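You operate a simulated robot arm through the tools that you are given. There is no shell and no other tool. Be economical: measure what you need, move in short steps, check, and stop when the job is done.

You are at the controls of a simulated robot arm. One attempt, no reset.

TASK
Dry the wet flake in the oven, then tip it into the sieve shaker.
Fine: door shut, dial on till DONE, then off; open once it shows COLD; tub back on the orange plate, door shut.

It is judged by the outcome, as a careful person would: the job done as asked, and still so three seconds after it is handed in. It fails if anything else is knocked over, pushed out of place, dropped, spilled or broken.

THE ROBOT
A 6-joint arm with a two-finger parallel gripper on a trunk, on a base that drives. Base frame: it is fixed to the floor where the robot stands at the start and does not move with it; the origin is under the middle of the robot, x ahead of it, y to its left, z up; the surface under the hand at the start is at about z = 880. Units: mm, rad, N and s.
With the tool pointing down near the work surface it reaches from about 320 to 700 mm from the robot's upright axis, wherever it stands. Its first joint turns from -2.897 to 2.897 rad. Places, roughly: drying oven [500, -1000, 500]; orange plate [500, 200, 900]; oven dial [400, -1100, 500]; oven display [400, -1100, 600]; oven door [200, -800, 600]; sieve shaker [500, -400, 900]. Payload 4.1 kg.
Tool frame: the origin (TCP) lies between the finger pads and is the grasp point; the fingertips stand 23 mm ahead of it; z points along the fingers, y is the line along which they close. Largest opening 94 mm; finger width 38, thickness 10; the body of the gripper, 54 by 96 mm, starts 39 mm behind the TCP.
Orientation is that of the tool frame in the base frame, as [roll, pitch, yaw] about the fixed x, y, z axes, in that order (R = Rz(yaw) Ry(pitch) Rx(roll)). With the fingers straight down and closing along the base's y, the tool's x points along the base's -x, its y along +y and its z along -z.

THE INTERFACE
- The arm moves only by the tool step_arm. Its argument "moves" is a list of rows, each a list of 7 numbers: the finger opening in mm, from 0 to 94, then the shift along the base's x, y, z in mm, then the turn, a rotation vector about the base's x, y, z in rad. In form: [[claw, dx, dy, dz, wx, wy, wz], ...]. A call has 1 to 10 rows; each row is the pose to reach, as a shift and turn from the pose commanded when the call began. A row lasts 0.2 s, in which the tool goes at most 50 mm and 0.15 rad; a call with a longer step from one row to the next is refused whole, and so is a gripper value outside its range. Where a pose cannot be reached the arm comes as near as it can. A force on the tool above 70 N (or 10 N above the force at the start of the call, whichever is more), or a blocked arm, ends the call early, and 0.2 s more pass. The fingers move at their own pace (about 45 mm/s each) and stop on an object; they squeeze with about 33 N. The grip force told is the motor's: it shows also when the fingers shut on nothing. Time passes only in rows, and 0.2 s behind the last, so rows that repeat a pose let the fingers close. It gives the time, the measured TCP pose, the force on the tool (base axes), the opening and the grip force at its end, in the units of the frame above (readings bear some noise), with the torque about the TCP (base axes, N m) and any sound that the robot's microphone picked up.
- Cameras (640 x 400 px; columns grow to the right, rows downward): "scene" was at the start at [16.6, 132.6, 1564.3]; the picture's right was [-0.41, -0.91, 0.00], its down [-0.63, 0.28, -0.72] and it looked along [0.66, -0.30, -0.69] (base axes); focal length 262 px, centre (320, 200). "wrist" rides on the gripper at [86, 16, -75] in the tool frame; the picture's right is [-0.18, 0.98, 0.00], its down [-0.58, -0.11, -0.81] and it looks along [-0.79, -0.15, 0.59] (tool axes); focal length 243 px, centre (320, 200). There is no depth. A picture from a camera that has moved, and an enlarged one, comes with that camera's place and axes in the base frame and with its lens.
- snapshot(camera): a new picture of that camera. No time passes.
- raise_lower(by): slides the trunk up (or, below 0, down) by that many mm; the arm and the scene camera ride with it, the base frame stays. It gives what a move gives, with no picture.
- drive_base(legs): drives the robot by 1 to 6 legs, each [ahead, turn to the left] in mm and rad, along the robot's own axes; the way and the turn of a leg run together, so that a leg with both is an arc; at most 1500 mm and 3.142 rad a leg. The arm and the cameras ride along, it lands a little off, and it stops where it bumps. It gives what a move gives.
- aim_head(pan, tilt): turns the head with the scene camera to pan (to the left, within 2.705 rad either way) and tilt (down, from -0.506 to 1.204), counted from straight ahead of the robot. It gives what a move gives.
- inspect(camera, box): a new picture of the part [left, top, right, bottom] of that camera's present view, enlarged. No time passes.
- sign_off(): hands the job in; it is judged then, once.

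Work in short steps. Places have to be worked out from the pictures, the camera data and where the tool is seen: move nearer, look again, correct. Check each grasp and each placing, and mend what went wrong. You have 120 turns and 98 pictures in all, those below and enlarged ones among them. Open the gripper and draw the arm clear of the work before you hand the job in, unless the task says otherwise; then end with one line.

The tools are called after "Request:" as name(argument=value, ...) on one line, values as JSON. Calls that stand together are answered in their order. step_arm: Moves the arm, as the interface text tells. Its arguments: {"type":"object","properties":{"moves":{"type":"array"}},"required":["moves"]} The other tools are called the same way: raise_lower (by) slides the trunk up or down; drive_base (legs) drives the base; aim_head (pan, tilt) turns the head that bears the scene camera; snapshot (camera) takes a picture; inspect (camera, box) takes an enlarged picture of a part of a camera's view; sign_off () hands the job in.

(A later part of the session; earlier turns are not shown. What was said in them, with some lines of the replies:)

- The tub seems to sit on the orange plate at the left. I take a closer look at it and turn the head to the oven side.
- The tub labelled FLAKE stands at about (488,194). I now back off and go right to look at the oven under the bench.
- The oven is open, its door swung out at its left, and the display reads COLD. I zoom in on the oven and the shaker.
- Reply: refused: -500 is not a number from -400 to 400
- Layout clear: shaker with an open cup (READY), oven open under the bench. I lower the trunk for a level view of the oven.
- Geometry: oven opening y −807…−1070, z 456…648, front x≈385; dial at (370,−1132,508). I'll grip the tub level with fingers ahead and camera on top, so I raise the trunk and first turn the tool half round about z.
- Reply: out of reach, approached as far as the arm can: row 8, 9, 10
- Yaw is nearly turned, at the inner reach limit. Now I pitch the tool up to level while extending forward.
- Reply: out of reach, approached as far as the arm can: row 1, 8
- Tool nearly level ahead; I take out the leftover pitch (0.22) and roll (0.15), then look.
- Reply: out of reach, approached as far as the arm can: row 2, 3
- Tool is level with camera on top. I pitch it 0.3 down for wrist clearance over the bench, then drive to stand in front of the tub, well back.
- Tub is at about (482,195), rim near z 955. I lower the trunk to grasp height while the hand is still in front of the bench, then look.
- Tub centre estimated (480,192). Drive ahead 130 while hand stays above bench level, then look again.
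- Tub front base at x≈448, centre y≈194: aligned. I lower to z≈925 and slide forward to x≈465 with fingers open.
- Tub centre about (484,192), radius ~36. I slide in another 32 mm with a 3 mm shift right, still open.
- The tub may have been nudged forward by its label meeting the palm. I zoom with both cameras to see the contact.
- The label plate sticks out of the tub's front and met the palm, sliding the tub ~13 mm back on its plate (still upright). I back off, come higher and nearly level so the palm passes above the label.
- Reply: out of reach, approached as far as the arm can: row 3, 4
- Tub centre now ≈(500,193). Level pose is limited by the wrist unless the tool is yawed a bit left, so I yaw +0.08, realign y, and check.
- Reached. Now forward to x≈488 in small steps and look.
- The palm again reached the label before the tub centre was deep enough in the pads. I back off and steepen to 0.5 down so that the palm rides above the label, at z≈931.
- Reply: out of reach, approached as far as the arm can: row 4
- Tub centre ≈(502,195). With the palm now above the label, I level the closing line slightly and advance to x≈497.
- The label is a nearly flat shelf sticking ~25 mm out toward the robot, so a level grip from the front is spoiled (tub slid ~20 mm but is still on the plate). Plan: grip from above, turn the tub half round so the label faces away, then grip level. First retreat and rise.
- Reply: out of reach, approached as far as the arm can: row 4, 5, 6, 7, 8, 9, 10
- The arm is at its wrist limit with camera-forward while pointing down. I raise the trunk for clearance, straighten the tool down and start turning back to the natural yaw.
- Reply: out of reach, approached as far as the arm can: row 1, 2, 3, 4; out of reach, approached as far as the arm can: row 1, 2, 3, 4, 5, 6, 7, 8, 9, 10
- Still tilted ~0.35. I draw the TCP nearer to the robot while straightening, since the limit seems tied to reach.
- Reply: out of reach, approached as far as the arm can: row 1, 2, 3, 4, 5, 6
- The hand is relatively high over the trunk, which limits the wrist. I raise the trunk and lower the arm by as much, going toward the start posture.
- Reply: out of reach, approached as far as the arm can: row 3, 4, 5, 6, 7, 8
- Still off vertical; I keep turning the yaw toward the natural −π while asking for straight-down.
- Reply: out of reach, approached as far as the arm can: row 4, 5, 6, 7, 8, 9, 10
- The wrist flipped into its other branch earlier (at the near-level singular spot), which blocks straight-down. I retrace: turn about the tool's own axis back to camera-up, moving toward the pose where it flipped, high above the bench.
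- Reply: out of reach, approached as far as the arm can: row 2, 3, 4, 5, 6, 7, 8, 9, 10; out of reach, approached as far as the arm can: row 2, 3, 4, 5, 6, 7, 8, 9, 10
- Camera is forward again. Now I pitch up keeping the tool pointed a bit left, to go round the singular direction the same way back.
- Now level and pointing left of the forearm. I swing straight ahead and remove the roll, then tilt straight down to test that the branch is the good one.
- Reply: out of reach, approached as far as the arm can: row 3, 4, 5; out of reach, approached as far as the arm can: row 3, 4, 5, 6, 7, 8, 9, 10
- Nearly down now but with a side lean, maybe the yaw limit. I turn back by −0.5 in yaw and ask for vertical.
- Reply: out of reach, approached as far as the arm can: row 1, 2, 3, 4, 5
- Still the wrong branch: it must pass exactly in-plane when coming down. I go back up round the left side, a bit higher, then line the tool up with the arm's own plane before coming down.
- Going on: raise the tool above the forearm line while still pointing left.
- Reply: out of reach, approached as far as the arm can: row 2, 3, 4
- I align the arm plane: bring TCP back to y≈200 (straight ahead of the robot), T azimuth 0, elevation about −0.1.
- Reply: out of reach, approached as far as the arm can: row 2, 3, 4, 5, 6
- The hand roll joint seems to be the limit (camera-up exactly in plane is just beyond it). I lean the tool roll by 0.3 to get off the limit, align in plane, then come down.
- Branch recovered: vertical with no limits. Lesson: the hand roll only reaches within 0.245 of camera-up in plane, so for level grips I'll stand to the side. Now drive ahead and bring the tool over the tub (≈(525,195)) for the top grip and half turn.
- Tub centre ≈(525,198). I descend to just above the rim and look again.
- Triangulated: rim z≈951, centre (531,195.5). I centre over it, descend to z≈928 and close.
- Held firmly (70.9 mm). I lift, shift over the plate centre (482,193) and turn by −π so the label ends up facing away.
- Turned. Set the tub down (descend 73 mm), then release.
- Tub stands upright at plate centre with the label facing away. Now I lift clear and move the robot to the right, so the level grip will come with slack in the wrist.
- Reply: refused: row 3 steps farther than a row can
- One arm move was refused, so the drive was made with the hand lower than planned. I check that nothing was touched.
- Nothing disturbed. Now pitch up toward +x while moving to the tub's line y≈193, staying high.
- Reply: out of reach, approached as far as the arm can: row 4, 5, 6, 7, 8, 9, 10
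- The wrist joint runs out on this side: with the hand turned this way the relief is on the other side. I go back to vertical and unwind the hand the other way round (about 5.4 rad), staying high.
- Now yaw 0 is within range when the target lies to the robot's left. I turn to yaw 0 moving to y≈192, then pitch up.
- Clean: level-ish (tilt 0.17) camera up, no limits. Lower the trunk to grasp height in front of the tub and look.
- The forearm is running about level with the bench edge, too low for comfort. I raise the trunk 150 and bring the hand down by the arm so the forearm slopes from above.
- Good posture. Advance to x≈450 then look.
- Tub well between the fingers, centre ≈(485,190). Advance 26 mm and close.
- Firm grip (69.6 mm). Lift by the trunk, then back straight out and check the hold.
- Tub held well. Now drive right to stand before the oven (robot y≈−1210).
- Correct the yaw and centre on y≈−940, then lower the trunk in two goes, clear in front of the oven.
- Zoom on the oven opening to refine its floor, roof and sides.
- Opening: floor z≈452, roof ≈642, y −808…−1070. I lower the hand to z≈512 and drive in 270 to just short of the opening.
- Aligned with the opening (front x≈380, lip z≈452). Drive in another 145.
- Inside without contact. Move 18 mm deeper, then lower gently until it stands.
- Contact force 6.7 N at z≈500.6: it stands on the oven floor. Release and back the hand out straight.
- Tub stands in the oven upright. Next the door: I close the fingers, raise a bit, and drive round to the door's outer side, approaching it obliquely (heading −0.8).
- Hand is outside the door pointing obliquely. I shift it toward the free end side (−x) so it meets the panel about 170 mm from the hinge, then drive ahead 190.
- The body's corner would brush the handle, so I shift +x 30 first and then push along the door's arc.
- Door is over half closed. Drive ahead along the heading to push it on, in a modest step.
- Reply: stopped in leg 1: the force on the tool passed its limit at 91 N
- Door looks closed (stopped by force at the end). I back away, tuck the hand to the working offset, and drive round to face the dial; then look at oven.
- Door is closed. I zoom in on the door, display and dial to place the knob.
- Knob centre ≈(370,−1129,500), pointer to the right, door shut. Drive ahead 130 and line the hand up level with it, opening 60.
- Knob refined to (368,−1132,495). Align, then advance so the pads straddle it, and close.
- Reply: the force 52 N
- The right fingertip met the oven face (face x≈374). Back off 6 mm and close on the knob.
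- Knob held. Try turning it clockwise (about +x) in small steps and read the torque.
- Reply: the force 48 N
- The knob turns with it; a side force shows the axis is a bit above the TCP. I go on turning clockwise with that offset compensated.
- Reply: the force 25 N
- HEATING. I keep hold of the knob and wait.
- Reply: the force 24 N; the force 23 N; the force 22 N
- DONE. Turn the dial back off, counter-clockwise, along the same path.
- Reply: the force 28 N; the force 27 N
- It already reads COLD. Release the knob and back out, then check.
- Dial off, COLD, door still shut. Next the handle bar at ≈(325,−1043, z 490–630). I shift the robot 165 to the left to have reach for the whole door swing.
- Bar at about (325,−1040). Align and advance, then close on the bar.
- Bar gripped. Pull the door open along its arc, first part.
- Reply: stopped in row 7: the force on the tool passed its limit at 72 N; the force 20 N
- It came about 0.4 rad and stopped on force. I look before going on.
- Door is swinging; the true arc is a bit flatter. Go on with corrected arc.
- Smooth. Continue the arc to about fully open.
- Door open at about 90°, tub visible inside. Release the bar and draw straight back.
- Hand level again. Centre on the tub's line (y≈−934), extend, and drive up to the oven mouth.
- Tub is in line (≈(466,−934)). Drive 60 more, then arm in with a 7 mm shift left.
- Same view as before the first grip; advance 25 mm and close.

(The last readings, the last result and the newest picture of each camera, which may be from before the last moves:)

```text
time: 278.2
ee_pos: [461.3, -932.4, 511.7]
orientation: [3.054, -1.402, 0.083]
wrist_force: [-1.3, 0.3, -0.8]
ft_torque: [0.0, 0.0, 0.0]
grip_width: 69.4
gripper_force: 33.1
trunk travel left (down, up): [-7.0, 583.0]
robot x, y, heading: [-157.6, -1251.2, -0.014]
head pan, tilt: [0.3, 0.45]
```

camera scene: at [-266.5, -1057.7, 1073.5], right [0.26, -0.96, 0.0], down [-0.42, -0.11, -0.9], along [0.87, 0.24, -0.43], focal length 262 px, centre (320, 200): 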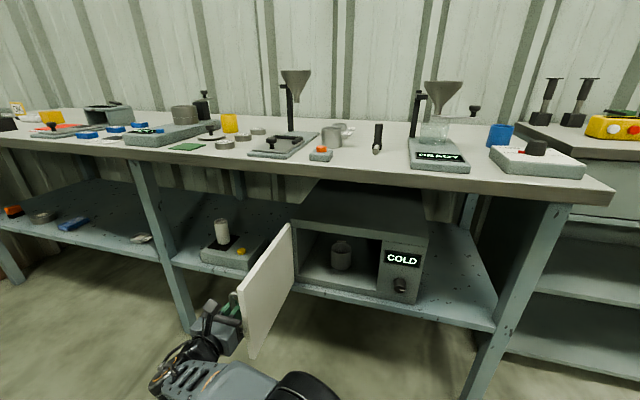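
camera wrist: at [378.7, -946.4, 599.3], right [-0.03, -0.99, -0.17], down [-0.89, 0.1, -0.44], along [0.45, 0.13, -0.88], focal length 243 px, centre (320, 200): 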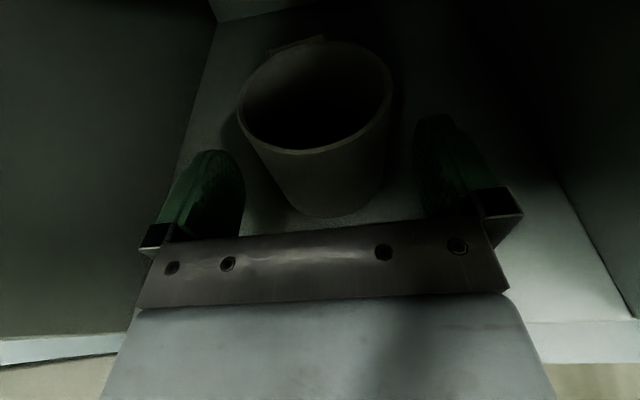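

Gripped and lifted 10 mm. Back out of the oven, raise the trunk, and check.

Request:
drive_base(legs=[[-450, 0.014]])

Request:
raise_lower(by=400)

Request:
raise_lower(by=165)

Request:
aim_head(pan=0.6, tilt=0.65)

Request:
snapshot(camera="scene")

Request:
snapshot(camera="wrist")

```text
time: 280.9
ee_pos: [8.8, -917.8, 513.1]
orientation: [3.055, -1.405, 0.107]
wrist_force: [0.4, 0.4, -1.6]
ft_torque: [0.01, 0.02, 0.0]
grip_width: 69.3
gripper_force: 33.6
trunk travel left (down, up): [-7.0, 583.0]
robot x, y, heading: [-606.6, -1250.1, 0.017]
head pan, tilt: [0.3, 0.45]
```

```text
time: 284.7
ee_pos: [9.5, -918.1, 911.7]
orientation: [3.055, -1.406, 0.109]
wrist_force: [-0.2, -0.1, 0.0]
ft_torque: [-0.02, 0.0, 0.01]
grip_width: 69.8
gripper_force: 32.8
trunk travel left (down, up): [-407.0, 183.0]
robot x, y, heading: [-602.5, -1247.2, 0.011]
head pan, tilt: [0.3, 0.45]
```

```text
time: 286.6
ee_pos: [9.3, -917.6, 1077.3]
orientation: [3.055, -1.403, 0.108]
wrist_force: [-0.5, -0.4, -1.6]
ft_torque: [-0.02, 0.0, 0.02]
grip_width: 69.8
gripper_force: 32.8
trunk travel left (down, up): [-572.0, 18.0]
robot x, y, heading: [-601.3, -1247.5, 0.013]
head pan, tilt: [0.3, 0.45]
```

```text
time: 287.4
ee_pos: [9.8, -917.4, 1078.6]
orientation: [3.054, -1.404, 0.106]
wrist_force: [-0.5, 0.6, -1.3]
ft_torque: [-0.02, 0.02, -0.02]
grip_width: 69.6
gripper_force: 33.2
trunk travel left (down, up): [-572.0, 18.0]
robot x, y, heading: [-602.6, -1247.5, 0.009]
head pan, tilt: [0.6, 0.649]
```

```text
16 pictures are left
camera scene: at [-592.3, -1032.9, 1620.6], right [0.58, -0.82, 0.0], down [-0.49, -0.35, -0.8], along [0.65, 0.46, -0.6], focal length 262 px, centre (320, 200)
```

scene: 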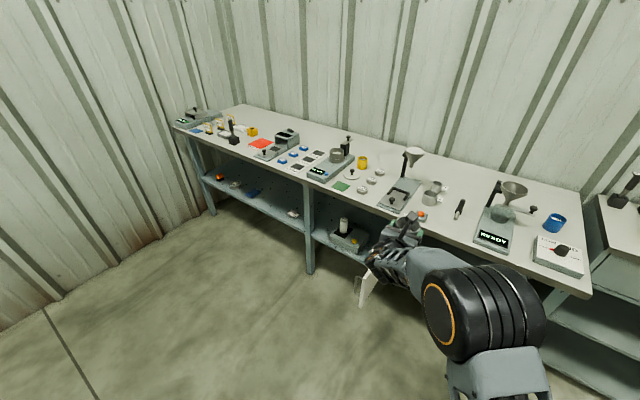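

```text
15 pictures are left
camera wrist: at [-49.8, -933.4, 1174.7], right [-0.01, -0.99, -0.17], down [-0.89, 0.08, -0.44], along [0.45, 0.15, -0.88], focal length 243 px, centre (320, 200)
```

wrist: 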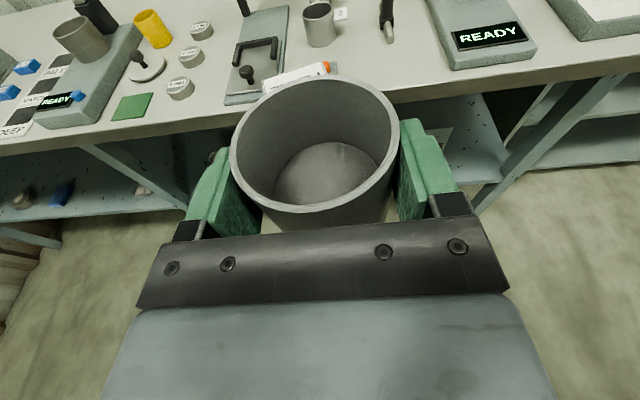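

Tub out with the dried flake, upright. Shaker cup centre ≈(511,−367), rim z≈967. Drive left to face it, stopping short.

Request:
drive_base(legs=[[0, 1.56], [575, 0], [0, -1.571], [380, 0]])

Request:
aim_head(pan=0.45, tilt=0.75)

Request:
snapshot(camera="scene")

Request:
snapshot(camera="wrist")

```text
time: 300.2
ee_pos: [368.7, -308.6, 1076.5]
orientation: [3.054, -1.403, 0.136]
wrist_force: [-0.8, -0.3, -1.1]
ft_torque: [-0.02, 0.02, 0.0]
grip_width: 69.5
gripper_force: 33.5
trunk travel left (down, up): [-572.0, 18.0]
robot x, y, heading: [-232.5, -658.8, 0.043]
head pan, tilt: [0.6, 0.649]
```

```text
time: 300.9
ee_pos: [368.1, -309.3, 1077.0]
orientation: [3.055, -1.402, 0.137]
wrist_force: [-0.2, -0.4, 0.1]
ft_torque: [0.0, 0.01, -0.01]
grip_width: 69.6
gripper_force: 32.9
trunk travel left (down, up): [-572.0, 18.0]
robot x, y, heading: [-235.0, -656.1, 0.041]
head pan, tilt: [0.45, 0.75]
```

```text
14 pictures are left
camera scene: at [-225.7, -454.3, 1612.0], right [0.47, -0.88, 0.0], down [-0.6, -0.32, -0.73], along [0.64, 0.35, -0.68], focal length 262 px, centre (320, 200)
```

scene: 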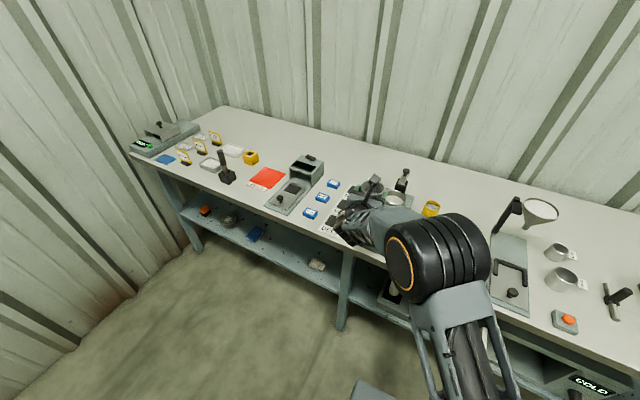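

```text
13 pictures are left
camera wrist: at [310.1, -326.0, 1174.6], right [0.02, -0.99, -0.17], down [-0.9, 0.06, -0.44], along [0.44, 0.16, -0.88], focal length 243 px, centre (320, 200)
```

wrist: 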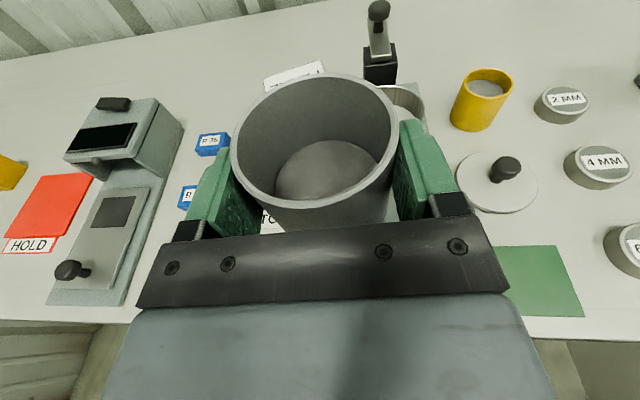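

Cup centre confirmed ≈(510,−364), clamp knob behind it at x≈600, z≈1030. Drive in with a small heading correction, then position the tub over it.

Request:
drive_base(legs=[[110, -0.041]])

```text
time: 302.1
ee_pos: [492.0, -330.6, 1076.8]
orientation: [3.055, -1.404, 0.097]
wrist_force: [0.3, 0.1, 0.1]
ft_torque: [0.01, -0.01, 0.01]
grip_width: 69.5
gripper_force: 32.9
trunk travel left (down, up): [-572.0, 18.0]
robot x, y, heading: [-123.2, -656.6, 0.003]
head pan, tilt: [0.45, 0.75]
```

Set to (495,−348,1049) and check from above.

Request:
step_arm(moves=[[60, 1, -8, -10, 0, 0, 0], [60, 3, -17, -20, 0, 0, 0], [60, 3, -17, -28, 0, 0, 0], [60, 3, -17, -28, 0, 0, 0]])

Request:
inspect(camera="scene", box=[260, 120, 440, 240])

```text
time: 303.1
ee_pos: [493.3, -349.0, 1048.8]
orientation: [3.057, -1.403, 0.097]
wrist_force: [0.6, -1.1, -1.1]
ft_torque: [-0.02, 0.02, -0.02]
grip_width: 69.2
gripper_force: 32.8
trunk travel left (down, up): [-572.0, 18.0]
robot x, y, heading: [-122.7, -657.0, 0.002]
head pan, tilt: [0.45, 0.75]
```

```text
3.33 times, centred on (350, 180) of scene
camera zoom: at [-108.4, -452.3, 1612.0], right [0.44, -0.9, 0.0], down [-0.61, -0.3, -0.73], along [0.66, 0.32, -0.68], focal length 873 px, centre (220, 267)
```

zoom: 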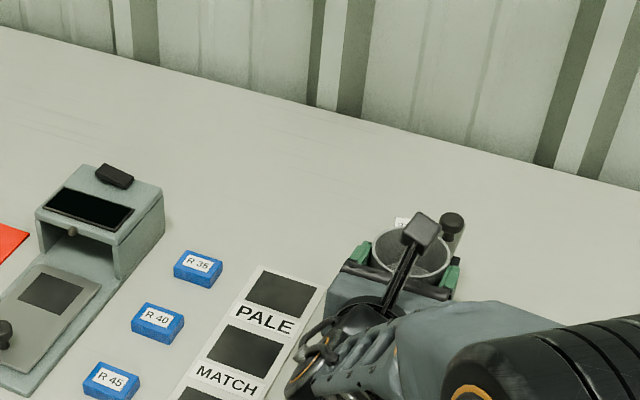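

Aligned over the cup with clearance to the clamp knob. Begin tipping to the right (about +x).

Request:
step_arm(moves=[[60, 0, 0, 0, 0.14, 0, 0], [60, 0, 0, 0, 0.28, 0, 0], [60, 0, 0, 0, 0.42, 0, 0], [60, 0, 0, 0, 0.56, 0, 0], [60, 0, 0, 0, 0.7, 0, 0], [60, 0, 0, 0, 0.82, 0, 0], [60, 0, 0, 0, 0.94, 0, 0], [60, 0, 0, 0, 1.06, 0, 0], [60, 0, 0, 0, 1.06, 0, 0]])

Request:
inspect(camera="scene", box=[320, 140, 440, 220])

```text
time: 305.1
ee_pos: [494.8, -348.9, 1047.2]
orientation: [-1.655, -0.519, -1.381]
wrist_force: [-0.1, -0.7, -0.9]
ft_torque: [-0.02, -0.03, -0.01]
grip_width: 69.8
gripper_force: 32.8
trunk travel left (down, up): [-572.0, 18.0]
robot x, y, heading: [-121.5, -656.1, 0.008]
head pan, tilt: [0.45, 0.75]
```

```text
5.00 times, centred on (380, 180) of scene
camera zoom: at [-108.4, -452.3, 1612.0], right [0.44, -0.9, 0.0], down [-0.61, -0.3, -0.73], along [0.66, 0.32, -0.68], focal length 1310 px, centre (20, 300)
```

zoom: 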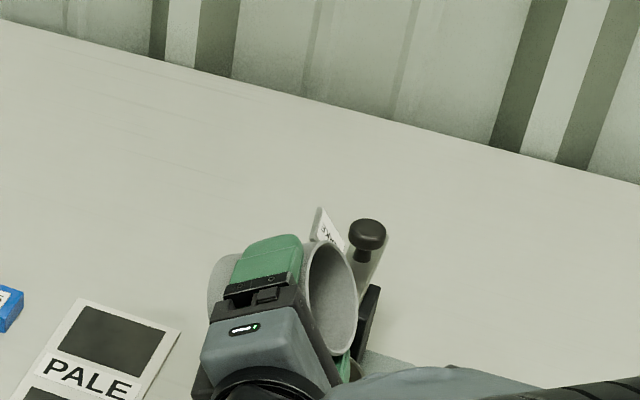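

At 61°, nothing out yet. The wrist camera may see lip and cup; check before pouring.

Request:
snapshot(camera="wrist")

```text
10 pictures are left
camera wrist: at [435.1, -440.4, 1082.4], right [-0.02, -0.33, -0.94], down [-0.89, 0.43, -0.13], along [0.45, 0.84, -0.31], focal length 243 px, centre (320, 200)
```

wrist: 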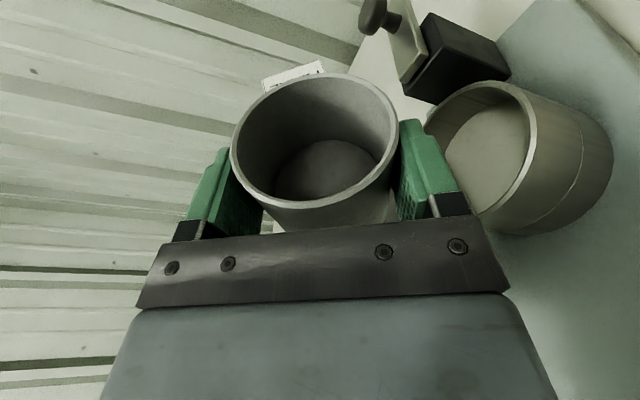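

Good view: the cup lies right below the lip, centre ≈(512,−374), rim ≈970. Shift 8 mm right, 5 ahead, and tip on to 2.3 rad.

Request:
step_arm(moves=[[60, 3, -4, 0, 0.12, 0, 0], [60, 5, -8, 0, 0.24, 0, 0], [60, 5, -8, 0, 0.36, 0, 0], [60, 5, -8, 0, 0.48, 0, 0], [60, 5, -8, 0, 0.6, 0, 0], [60, 5, -8, 0, 0.72, 0, 0], [60, 5, -8, 0, 0.84, 0, 0], [60, 5, -8, 0, 0.96, 0, 0], [60, 5, -8, 0, 1.1, 0, 0], [60, 5, -8, 0, 1.24, 0, 0]])

Request:
snapshot(camera="wrist")

```text
time: 307.3
ee_pos: [499.8, -357.6, 1048.8]
orientation: [-1.417, 0.703, -1.351]
wrist_force: [0.3, -0.2, -0.4]
ft_torque: [-0.02, 0.02, -0.03]
grip_width: 69.2
gripper_force: 32.9
trunk travel left (down, up): [-572.0, 18.0]
robot x, y, heading: [-129.9, -654.7, 0.008]
head pan, tilt: [0.45, 0.75]
```

```text
9 pictures are left
camera wrist: at [440.3, -418.6, 971.6], right [-0.02, 0.78, -0.62], down [-0.89, 0.27, 0.36], along [0.45, 0.56, 0.69], focal length 243 px, centre (320, 200)
```

wrist: 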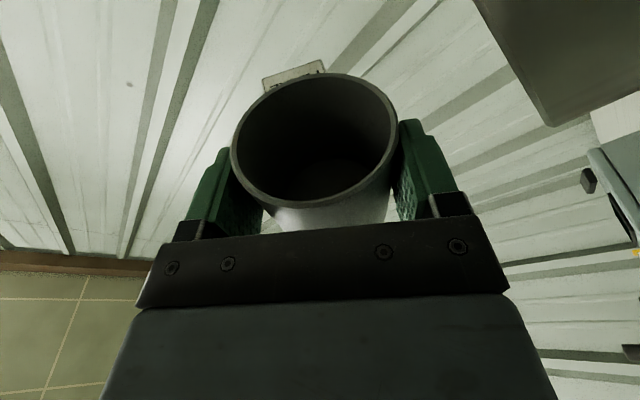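

Tipped to 2.3 rad. Go on to 2.65, hold a second with a little wiggle, then return and look.

Request:
step_arm(moves=[[60, 0, -2, 0, 0.12, 0, 0], [60, 0, -4, 0, 0.24, 0, 0], [60, 0, -5, 0, 0.35, 0, 0], [60, 0, -5, 0, 0.35, 0, 0], [60, 0, -5, 0, 0.25, 0, 0], [60, 0, -5, 0, 0.35, 0, 0], [60, 0, -5, 0, 0.25, 0, 0], [60, 0, -5, 0, 0.35, 0, 0], [60, 0, -5, 0, 0.35, 0, 0], [60, 0, -5, 0, 0.35, 0, 0]])

Request:
step_arm(moves=[[60, 0, 0, 3, -0.14, 0, 0], [60, 0, 1, 6, -0.28, 0, 0], [60, 0, 2, 8, -0.42, 0, 0], [60, 0, 3, 8, -0.56, 0, 0], [60, 0, 4, 8, -0.7, 0, 0], [60, 0, 5, 8, -0.84, 0, 0], [60, 0, 5, 8, -0.98, 0, 0], [60, 0, 5, 8, -1.12, 0, 0], [60, 0, 5, 8, -1.26, 0, 0], [60, 0, 5, 8, -1.4, 0, 0]])

Request:
snapshot(camera="wrist")

```text
time: 309.5
ee_pos: [500.7, -360.7, 1049.6]
orientation: [-1.271, 1.04, -1.24]
wrist_force: [0.4, -0.7, -0.4]
ft_torque: [0.05, 0.02, -0.02]
grip_width: 69.6
gripper_force: 32.8
trunk travel left (down, up): [-572.0, 18.0]
robot x, y, heading: [-120.9, -654.4, 0.004]
head pan, tilt: [0.45, 0.75]
```

```text
time: 311.7
ee_pos: [499.6, -354.7, 1057.2]
orientation: [-1.617, -0.334, -1.395]
wrist_force: [1.2, -0.6, -1.0]
ft_torque: [-0.01, -0.04, 0.01]
grip_width: 69.6
gripper_force: 33.0
trunk travel left (down, up): [-572.0, 18.0]
robot x, y, heading: [-126.5, -655.3, 0.002]
head pan, tilt: [0.45, 0.75]
```

```text
8 pictures are left
camera wrist: at [440.2, -452.3, 1073.3], right [-0.02, -0.15, -0.99], down [-0.89, 0.45, -0.05], along [0.45, 0.88, -0.15], focal length 243 px, centre (320, 200)
```

wrist: 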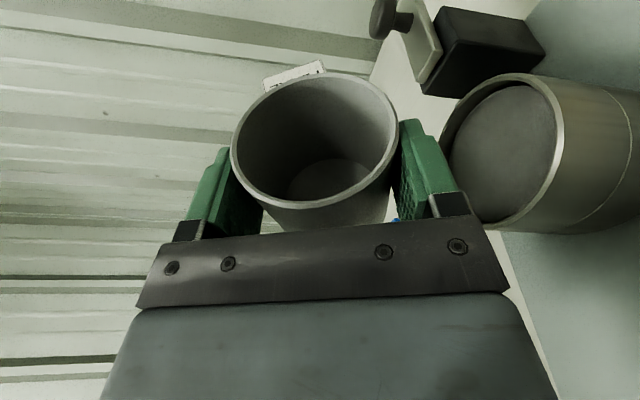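

The cup now holds the dark flake and the tub is empty. Return it upright, back out, and drive to the orange plate.

Request:
step_arm(moves=[[60, 0, 1, 0, -0.14, 0, 0], [60, 0, 2, 2, -0.28, 0, 0], [60, 0, 2, 4, -0.42, 0, 0], [60, 0, 2, 6, -0.56, 0, 0], [60, 0, 2, 8, -0.7, 0, 0], [60, 0, 2, 10, -0.84, 0, 0], [60, 0, 2, 12, -0.98, 0, 0], [60, 0, 2, 14, -1.12, 0, 0], [60, 0, 2, 15, -1.25, 0, 0], [60, 0, 2, 15, -1.25, 0, 0]])

Request:
drive_base(legs=[[-330, 0], [0, 1.571], [548, 0], [0, -1.571]])

```text
time: 313.9
ee_pos: [498.2, -355.7, 1072.5]
orientation: [3.045, -1.402, 0.106]
wrist_force: [0.2, -0.7, 0.0]
ft_torque: [-0.02, -0.02, -0.01]
grip_width: 69.5
gripper_force: 33.4
trunk travel left (down, up): [-572.0, 18.0]
robot x, y, heading: [-126.7, -654.8, 0.007]
head pan, tilt: [0.45, 0.75]
```

```text
time: 326.5
ee_pos: [163.2, 180.0, 1071.2]
orientation: [3.055, -1.402, 0.086]
wrist_force: [0.4, 0.3, -0.6]
ft_torque: [-0.02, 0.04, 0.0]
grip_width: 69.4
gripper_force: 33.2
trunk travel left (down, up): [-572.0, 18.0]
robot x, y, heading: [-463.5, -114.4, -0.004]
head pan, tilt: [0.45, 0.75]
```

Drive in over the plate at height, then adjust.

Request:
drive_base(legs=[[308, 0.004]])

Request:
raise_lower(by=-90)

Request:
snapshot(camera="wrist")

```text
time: 328.6
ee_pos: [469.8, 185.7, 1071.6]
orientation: [3.054, -1.404, 0.1]
wrist_force: [0.4, 0.2, -0.3]
ft_torque: [0.0, 0.0, 0.01]
grip_width: 69.6
gripper_force: 33.1
trunk travel left (down, up): [-572.0, 18.0]
robot x, y, heading: [-152.2, -114.7, 0.006]
head pan, tilt: [0.45, 0.75]
```

```text
time: 329.8
ee_pos: [469.5, 187.0, 981.8]
orientation: [3.056, -1.406, 0.096]
wrist_force: [-0.7, 0.7, 0.3]
ft_torque: [0.01, 0.01, 0.07]
grip_width: 69.4
gripper_force: 33.1
trunk travel left (down, up): [-482.0, 108.0]
robot x, y, heading: [-156.2, -115.9, 0.0]
head pan, tilt: [0.45, 0.75]
```

```text
7 pictures are left
camera wrist: at [410.2, 171.5, 1079.7], right [-0.02, -0.99, -0.17], down [-0.89, 0.09, -0.44], along [0.45, 0.14, -0.88], focal length 243 px, centre (320, 200)
```

wrist: 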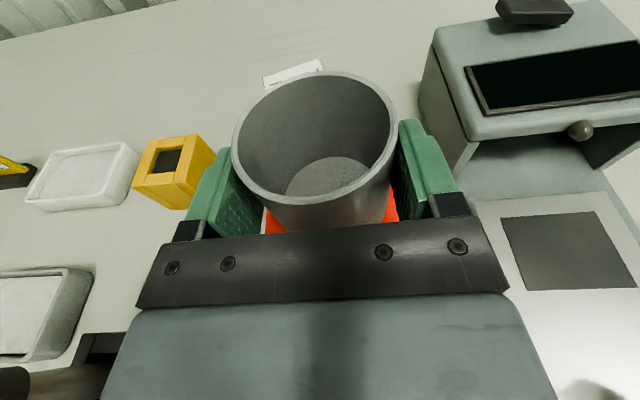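

Tub empty and over the plate. Lower to z≈929 at (476,193) until it stands.

Request:
step_arm(moves=[[60, 3, 3, -15, 0, 0, 0], [60, 6, 6, -30, 0, 0, 0], [60, 6, 6, -42, 0, 0, 0], [60, 6, 6, -48, 0, 0, 0], [60, 6, 6, -52, 0, 0, 0], [60, 6, 6, -52, 0, 0, 0]])

```text
time: 331.2
ee_pos: [473.7, 191.3, 933.2]
orientation: [3.078, -1.412, 0.075]
wrist_force: [0.9, -3.1, 19.0]
ft_torque: [0.38, 0.12, 0.03]
grip_width: 69.4
gripper_force: 33.3
trunk travel left (down, up): [-482.0, 108.0]
robot x, y, heading: [-151.6, -116.0, -0.001]
head pan, tilt: [0.45, 0.75]
```

Contact (19 N) at z≈933: it stands. Ease 2 mm up, release, and draw straight back.

Request:
step_arm(moves=[[60, 0, 0, 2, 0, 0, 0], [75, 0, 0, 2, 0, 0, 0], [94, 0, 0, 2, 0, 0, 0], [94, 0, 0, 2, 0, 0, 0], [94, 0, 0, 2, 0, 0, 0], [94, -25, 0, 3, 0, 0, 0], [94, -55, 0, 4, 0, 0, 0], [94, -90, 0, 5, 0, 0, 0]])

Request:
snapshot(camera="wrist")

```text
time: 333.0
ee_pos: [383.2, 191.3, 932.9]
orientation: [3.057, -1.402, 0.094]
wrist_force: [1.1, 0.7, 0.2]
ft_torque: [0.04, 0.02, 0.0]
grip_width: 94.1
gripper_force: 0.0
trunk travel left (down, up): [-482.0, 108.0]
robot x, y, heading: [-154.3, -115.8, 0.007]
head pan, tilt: [0.45, 0.75]
```

```text
6 pictures are left
camera wrist: at [324.6, 176.2, 1030.2], right [-0.02, -0.99, -0.17], down [-0.89, 0.09, -0.44], along [0.45, 0.14, -0.88], focal length 243 px, centre (320, 200)
```

wrist: 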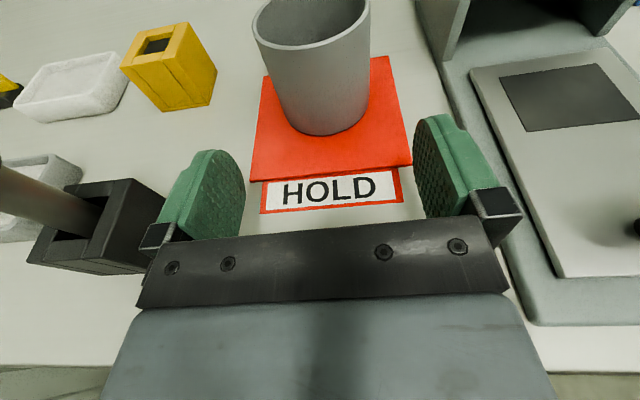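

Tub stands squarely on the orange plate. Now close the oven door the same way as before: back off, close fingers, lower the trunk, and drive to the door's outer side.

Request:
drive_base(legs=[[-400, 0], [0, -1.578], [135, 0], [0, 0.806]])

Request:
raise_lower(by=-388)

Request:
step_arm(moves=[[0, -30, -12, 0, 0, 0, 0], [0, -60, -25, 0, 0, 0, 0], [0, -80, -35, 0, 0, 0, 0], [0, -96, -41, 0, 0, 0, 0], [0, -96, -41, 0, 0, 0, 0]])

```text
time: 342.5
ee_pos: [33.6, -418.3, 933.3]
orientation: [3.054, -1.403, -0.7]
wrist_force: [-0.1, -0.1, -0.6]
ft_torque: [-0.03, 0.01, -0.01]
grip_width: 94.0
gripper_force: 0.1
trunk travel left (down, up): [-482.0, 108.0]
robot x, y, heading: [-557.9, -246.5, -0.791]
head pan, tilt: [0.45, 0.75]
```

```text
time: 346.2
ee_pos: [33.2, -418.1, 545.8]
orientation: [3.058, -1.405, -0.7]
wrist_force: [0.3, -0.5, -0.4]
ft_torque: [0.02, -0.01, -0.03]
grip_width: 94.0
gripper_force: 0.1
trunk travel left (down, up): [-94.0, 496.0]
robot x, y, heading: [-560.6, -245.7, -0.795]
head pan, tilt: [0.45, 0.75]
```

```text
time: 347.4
ee_pos: [-61.3, -460.9, 546.1]
orientation: [3.06, -1.402, -0.701]
wrist_force: [-0.7, 0.3, -0.5]
ft_torque: [-0.03, 0.04, 0.01]
grip_width: 0.0
gripper_force: 13.6
trunk travel left (down, up): [-94.0, 496.0]
robot x, y, heading: [-561.0, -244.6, -0.793]
head pan, tilt: [0.45, 0.75]
```

Drive ahead 290 toward the door, then shift toward the push line, and look.

Request:
drive_base(legs=[[290, 0]])

Request:
step_arm(moves=[[0, 30, 0, 0, 0, 0, 0], [0, 60, 0, 0, 0, 0, 0], [0, 80, 0, 0, 0, 0, 0], [0, 80, 0, 0, 0, 0, 0]])

Request:
snapshot(camera="wrist")

```text
time: 349.4
ee_pos: [150.7, -661.1, 545.6]
orientation: [3.056, -1.403, -0.683]
wrist_force: [0.2, -0.6, -0.6]
ft_torque: [-0.03, -0.03, 0.03]
grip_width: 0.0
gripper_force: 32.4
trunk travel left (down, up): [-94.0, 496.0]
robot x, y, heading: [-354.3, -457.3, -0.779]
head pan, tilt: [0.45, 0.75]
```

```text
time: 350.4
ee_pos: [228.8, -662.4, 546.2]
orientation: [3.055, -1.402, -0.685]
wrist_force: [-0.6, -1.1, 0.0]
ft_torque: [-0.01, 0.01, 0.02]
grip_width: 0.1
gripper_force: 33.4
trunk travel left (down, up): [-94.0, 496.0]
robot x, y, heading: [-352.8, -458.6, -0.778]
head pan, tilt: [0.45, 0.75]
```

```text
5 pictures are left
camera wrist: at [177.0, -631.0, 643.2], right [-0.71, -0.69, -0.17], down [-0.57, 0.69, -0.44], along [0.42, -0.22, -0.88], focal length 243 px, centre (320, 200)
```

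wrist: 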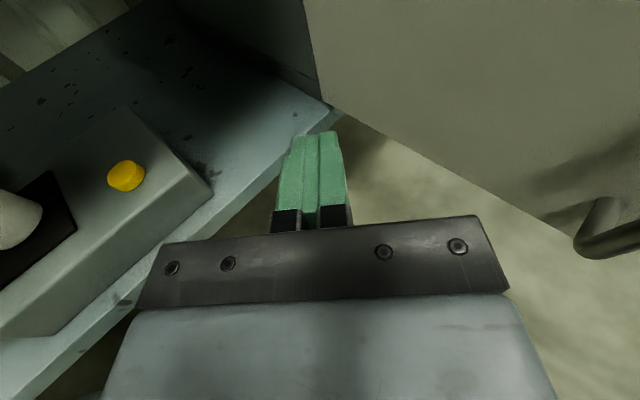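

Good line, handle well clear. Nudge back, drive 60 nearer, and push along the door's arc.

Request:
step_arm(moves=[[0, -20, 0, 0, 0, 0, 0], [0, -40, 0, 0, 0, 0, 0], [0, -40, 0, 0, 0, 0, 0]])

Request:
drive_base(legs=[[60, 0]])

Request:
step_arm(moves=[[0, -4, -20, 0, 0, 0, 0], [0, -8, -42, 0, 0, 0, 0], [0, -12, -65, 0, 0, 0, 0], [0, -10, -87, 0, 0, 0, 0], [0, -6, -109, 0, 0, 0, 0], [0, -1, -130, 0, 0, 0, 0], [0, 6, -148, 0, 0, 0, 0], [0, 15, -165, 0, 0, 0, 0], [0, 24, -178, 0, 0, 0, 0]])

```text
time: 351.2
ee_pos: [189.2, -663.1, 546.7]
orientation: [3.057, -1.405, -0.686]
wrist_force: [-0.3, 0.0, -0.4]
ft_torque: [0.03, -0.01, -0.01]
grip_width: 0.0
gripper_force: 33.1
trunk travel left (down, up): [-94.0, 496.0]
robot x, y, heading: [-349.9, -456.2, -0.779]
head pan, tilt: [0.45, 0.75]
```

```text
time: 352.2
ee_pos: [231.2, -704.9, 547.6]
orientation: [3.056, -1.404, -0.686]
wrist_force: [0.4, 0.4, -0.7]
ft_torque: [0.04, 0.01, 0.05]
grip_width: 0.3
gripper_force: 33.2
trunk travel left (down, up): [-94.0, 496.0]
robot x, y, heading: [-309.2, -497.7, -0.78]
head pan, tilt: [0.45, 0.75]
```

```text
time: 354.2
ee_pos: [254.6, -883.3, 545.9]
orientation: [3.055, -1.403, -0.687]
wrist_force: [0.5, 0.6, 1.1]
ft_torque: [-0.02, -0.03, -0.02]
grip_width: 0.0
gripper_force: 32.5
trunk travel left (down, up): [-94.0, 496.0]
robot x, y, heading: [-310.8, -498.2, -0.779]
head pan, tilt: [0.45, 0.75]
```

Same point as before; drive ahead to press the door shut.

Request:
drive_base(legs=[[120, 0]])

Request:
drive_base(legs=[[-350, 0]])

Request:
aim_head(pan=0.0, tilt=0.5)

Request:
snapshot(camera="scene")

```text
time: 355.5
ee_pos: [332.4, -960.2, 544.4]
orientation: [3.058, -1.403, -0.685]
wrist_force: [-7.7, 4.1, 3.6]
ft_torque: [-0.1, -0.16, 0.04]
grip_width: 0.0
gripper_force: 33.3
trunk travel left (down, up): [-94.0, 496.0]
robot x, y, heading: [-231.5, -575.2, -0.779]
head pan, tilt: [0.45, 0.75]
stopped in leg 1: the force on the tool passed its limit at 99 N (the readings are from after the stop); the commanded pose is now the measured one
```

```text
time: 357.7
ee_pos: [85.7, -717.4, 542.9]
orientation: [3.054, -1.403, -0.682]
wrist_force: [0.9, -0.3, -0.2]
ft_torque: [0.02, 0.0, 0.0]
grip_width: 0.0
gripper_force: 33.2
trunk travel left (down, up): [-94.0, 496.0]
robot x, y, heading: [-479.2, -332.6, -0.778]
head pan, tilt: [0.45, 0.75]
```

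```text
time: 358.6
ee_pos: [86.4, -716.3, 545.2]
orientation: [3.052, -1.402, -0.683]
wrist_force: [0.5, -0.3, 0.5]
ft_torque: [-0.02, -0.04, 0.0]
grip_width: 0.2
gripper_force: 33.5
trunk travel left (down, up): [-94.0, 496.0]
robot x, y, heading: [-476.8, -337.3, -0.779]
head pan, tilt: [0.0, 0.499]
```

```text
4 pictures are left
camera scene: at [-336.8, -235.3, 1156.0], right [-0.7, -0.71, 0.0], down [-0.34, 0.34, -0.88], along [0.63, -0.62, -0.48], focal length 262 px, centre (320, 200)
```

scene: 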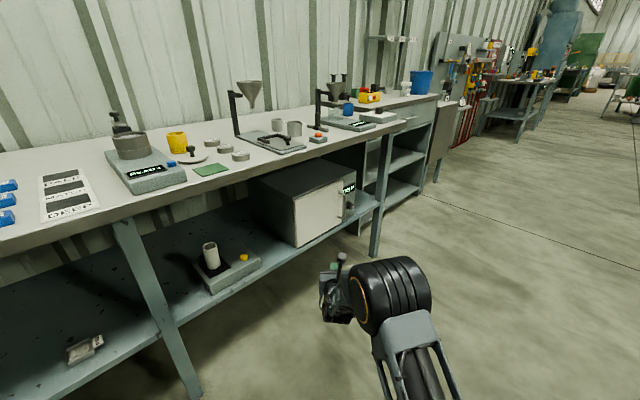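

The door is shut. A zoom on oven and shaker for the last check, and I open the gripper clear of everything.

Request:
inspect(camera="scene", box=[90, 90, 370, 260])

Request:
step_arm(moves=[[94, -20, 20, 0, 0, 0, 0], [94, -40, 40, 0, 0, 0, 0], [94, -40, 40, 0, 0, 0, 0], [94, -40, 40, 0, 0, 0, 0], [94, -40, 40, 0, 0, 0, 0]])

Request:
aim_head(pan=0.95, tilt=0.5)

Request:
snapshot(camera="scene")

```text
2.29 times, centred on (230, 175) of scene
camera zoom: at [-336.8, -235.3, 1156.0], right [-0.7, -0.71, 0.0], down [-0.34, 0.34, -0.88], along [0.63, -0.62, -0.48], focal length 599 px, centre (526, 257)
```

zoom: 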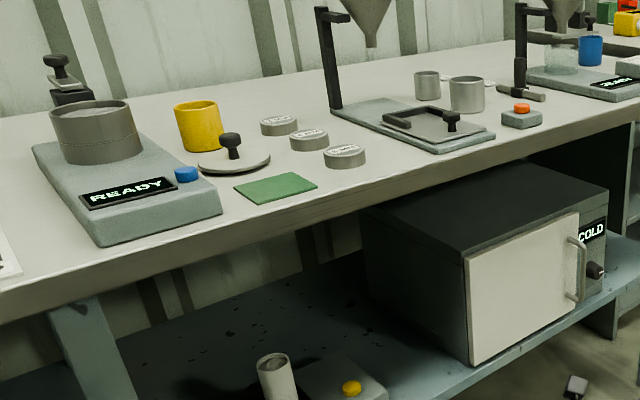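

```text
time: 359.8
ee_pos: [48.9, -676.9, 546.4]
orientation: [3.053, -1.402, -0.682]
wrist_force: [-0.6, -0.3, 0.6]
ft_torque: [0.01, -0.02, -0.01]
grip_width: 94.1
gripper_force: 0.0
trunk travel left (down, up): [-94.0, 496.0]
robot x, y, heading: [-475.3, -333.5, -0.78]
head pan, tilt: [0.0, 0.499]
```

```text
time: 361.1
ee_pos: [47.6, -677.5, 546.5]
orientation: [3.053, -1.4, -0.685]
wrist_force: [0.2, -0.6, 0.4]
ft_torque: [0.02, 0.0, 0.0]
grip_width: 94.0
gripper_force: 0.1
trunk travel left (down, up): [-94.0, 496.0]
robot x, y, heading: [-476.4, -330.8, -0.778]
head pan, tilt: [0.949, 0.499]
```

```text
2 pictures are left
camera scene: at [-312.0, -156.0, 1156.0], right [0.17, -0.99, 0.0], down [-0.47, -0.08, -0.88], along [0.87, 0.15, -0.48], focal length 262 px, centre (320, 200)
```

scene: 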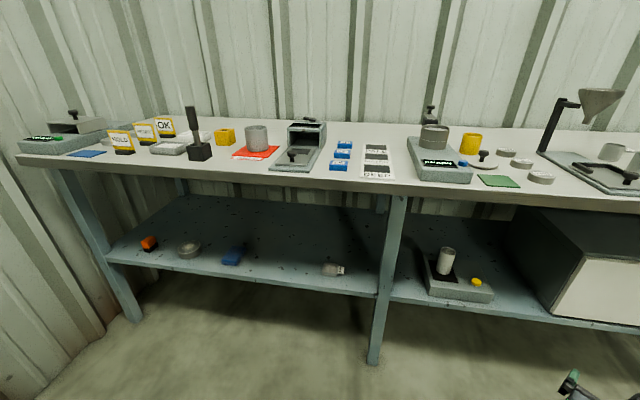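

All is in place: flake in the shaker cup, tub on the orange plate, door shut, dial off, oven COLD, and nothing else disturbed. Handing in.

Request:
sign_off()

```text
The job is handed in.
```

The flake went through the oven until it showed DONE and is now in the sieve shaker; the dial is off, the display reads COLD, the door is shut, and the empty tub is back on the orange plate with its label now facing away from the robot.
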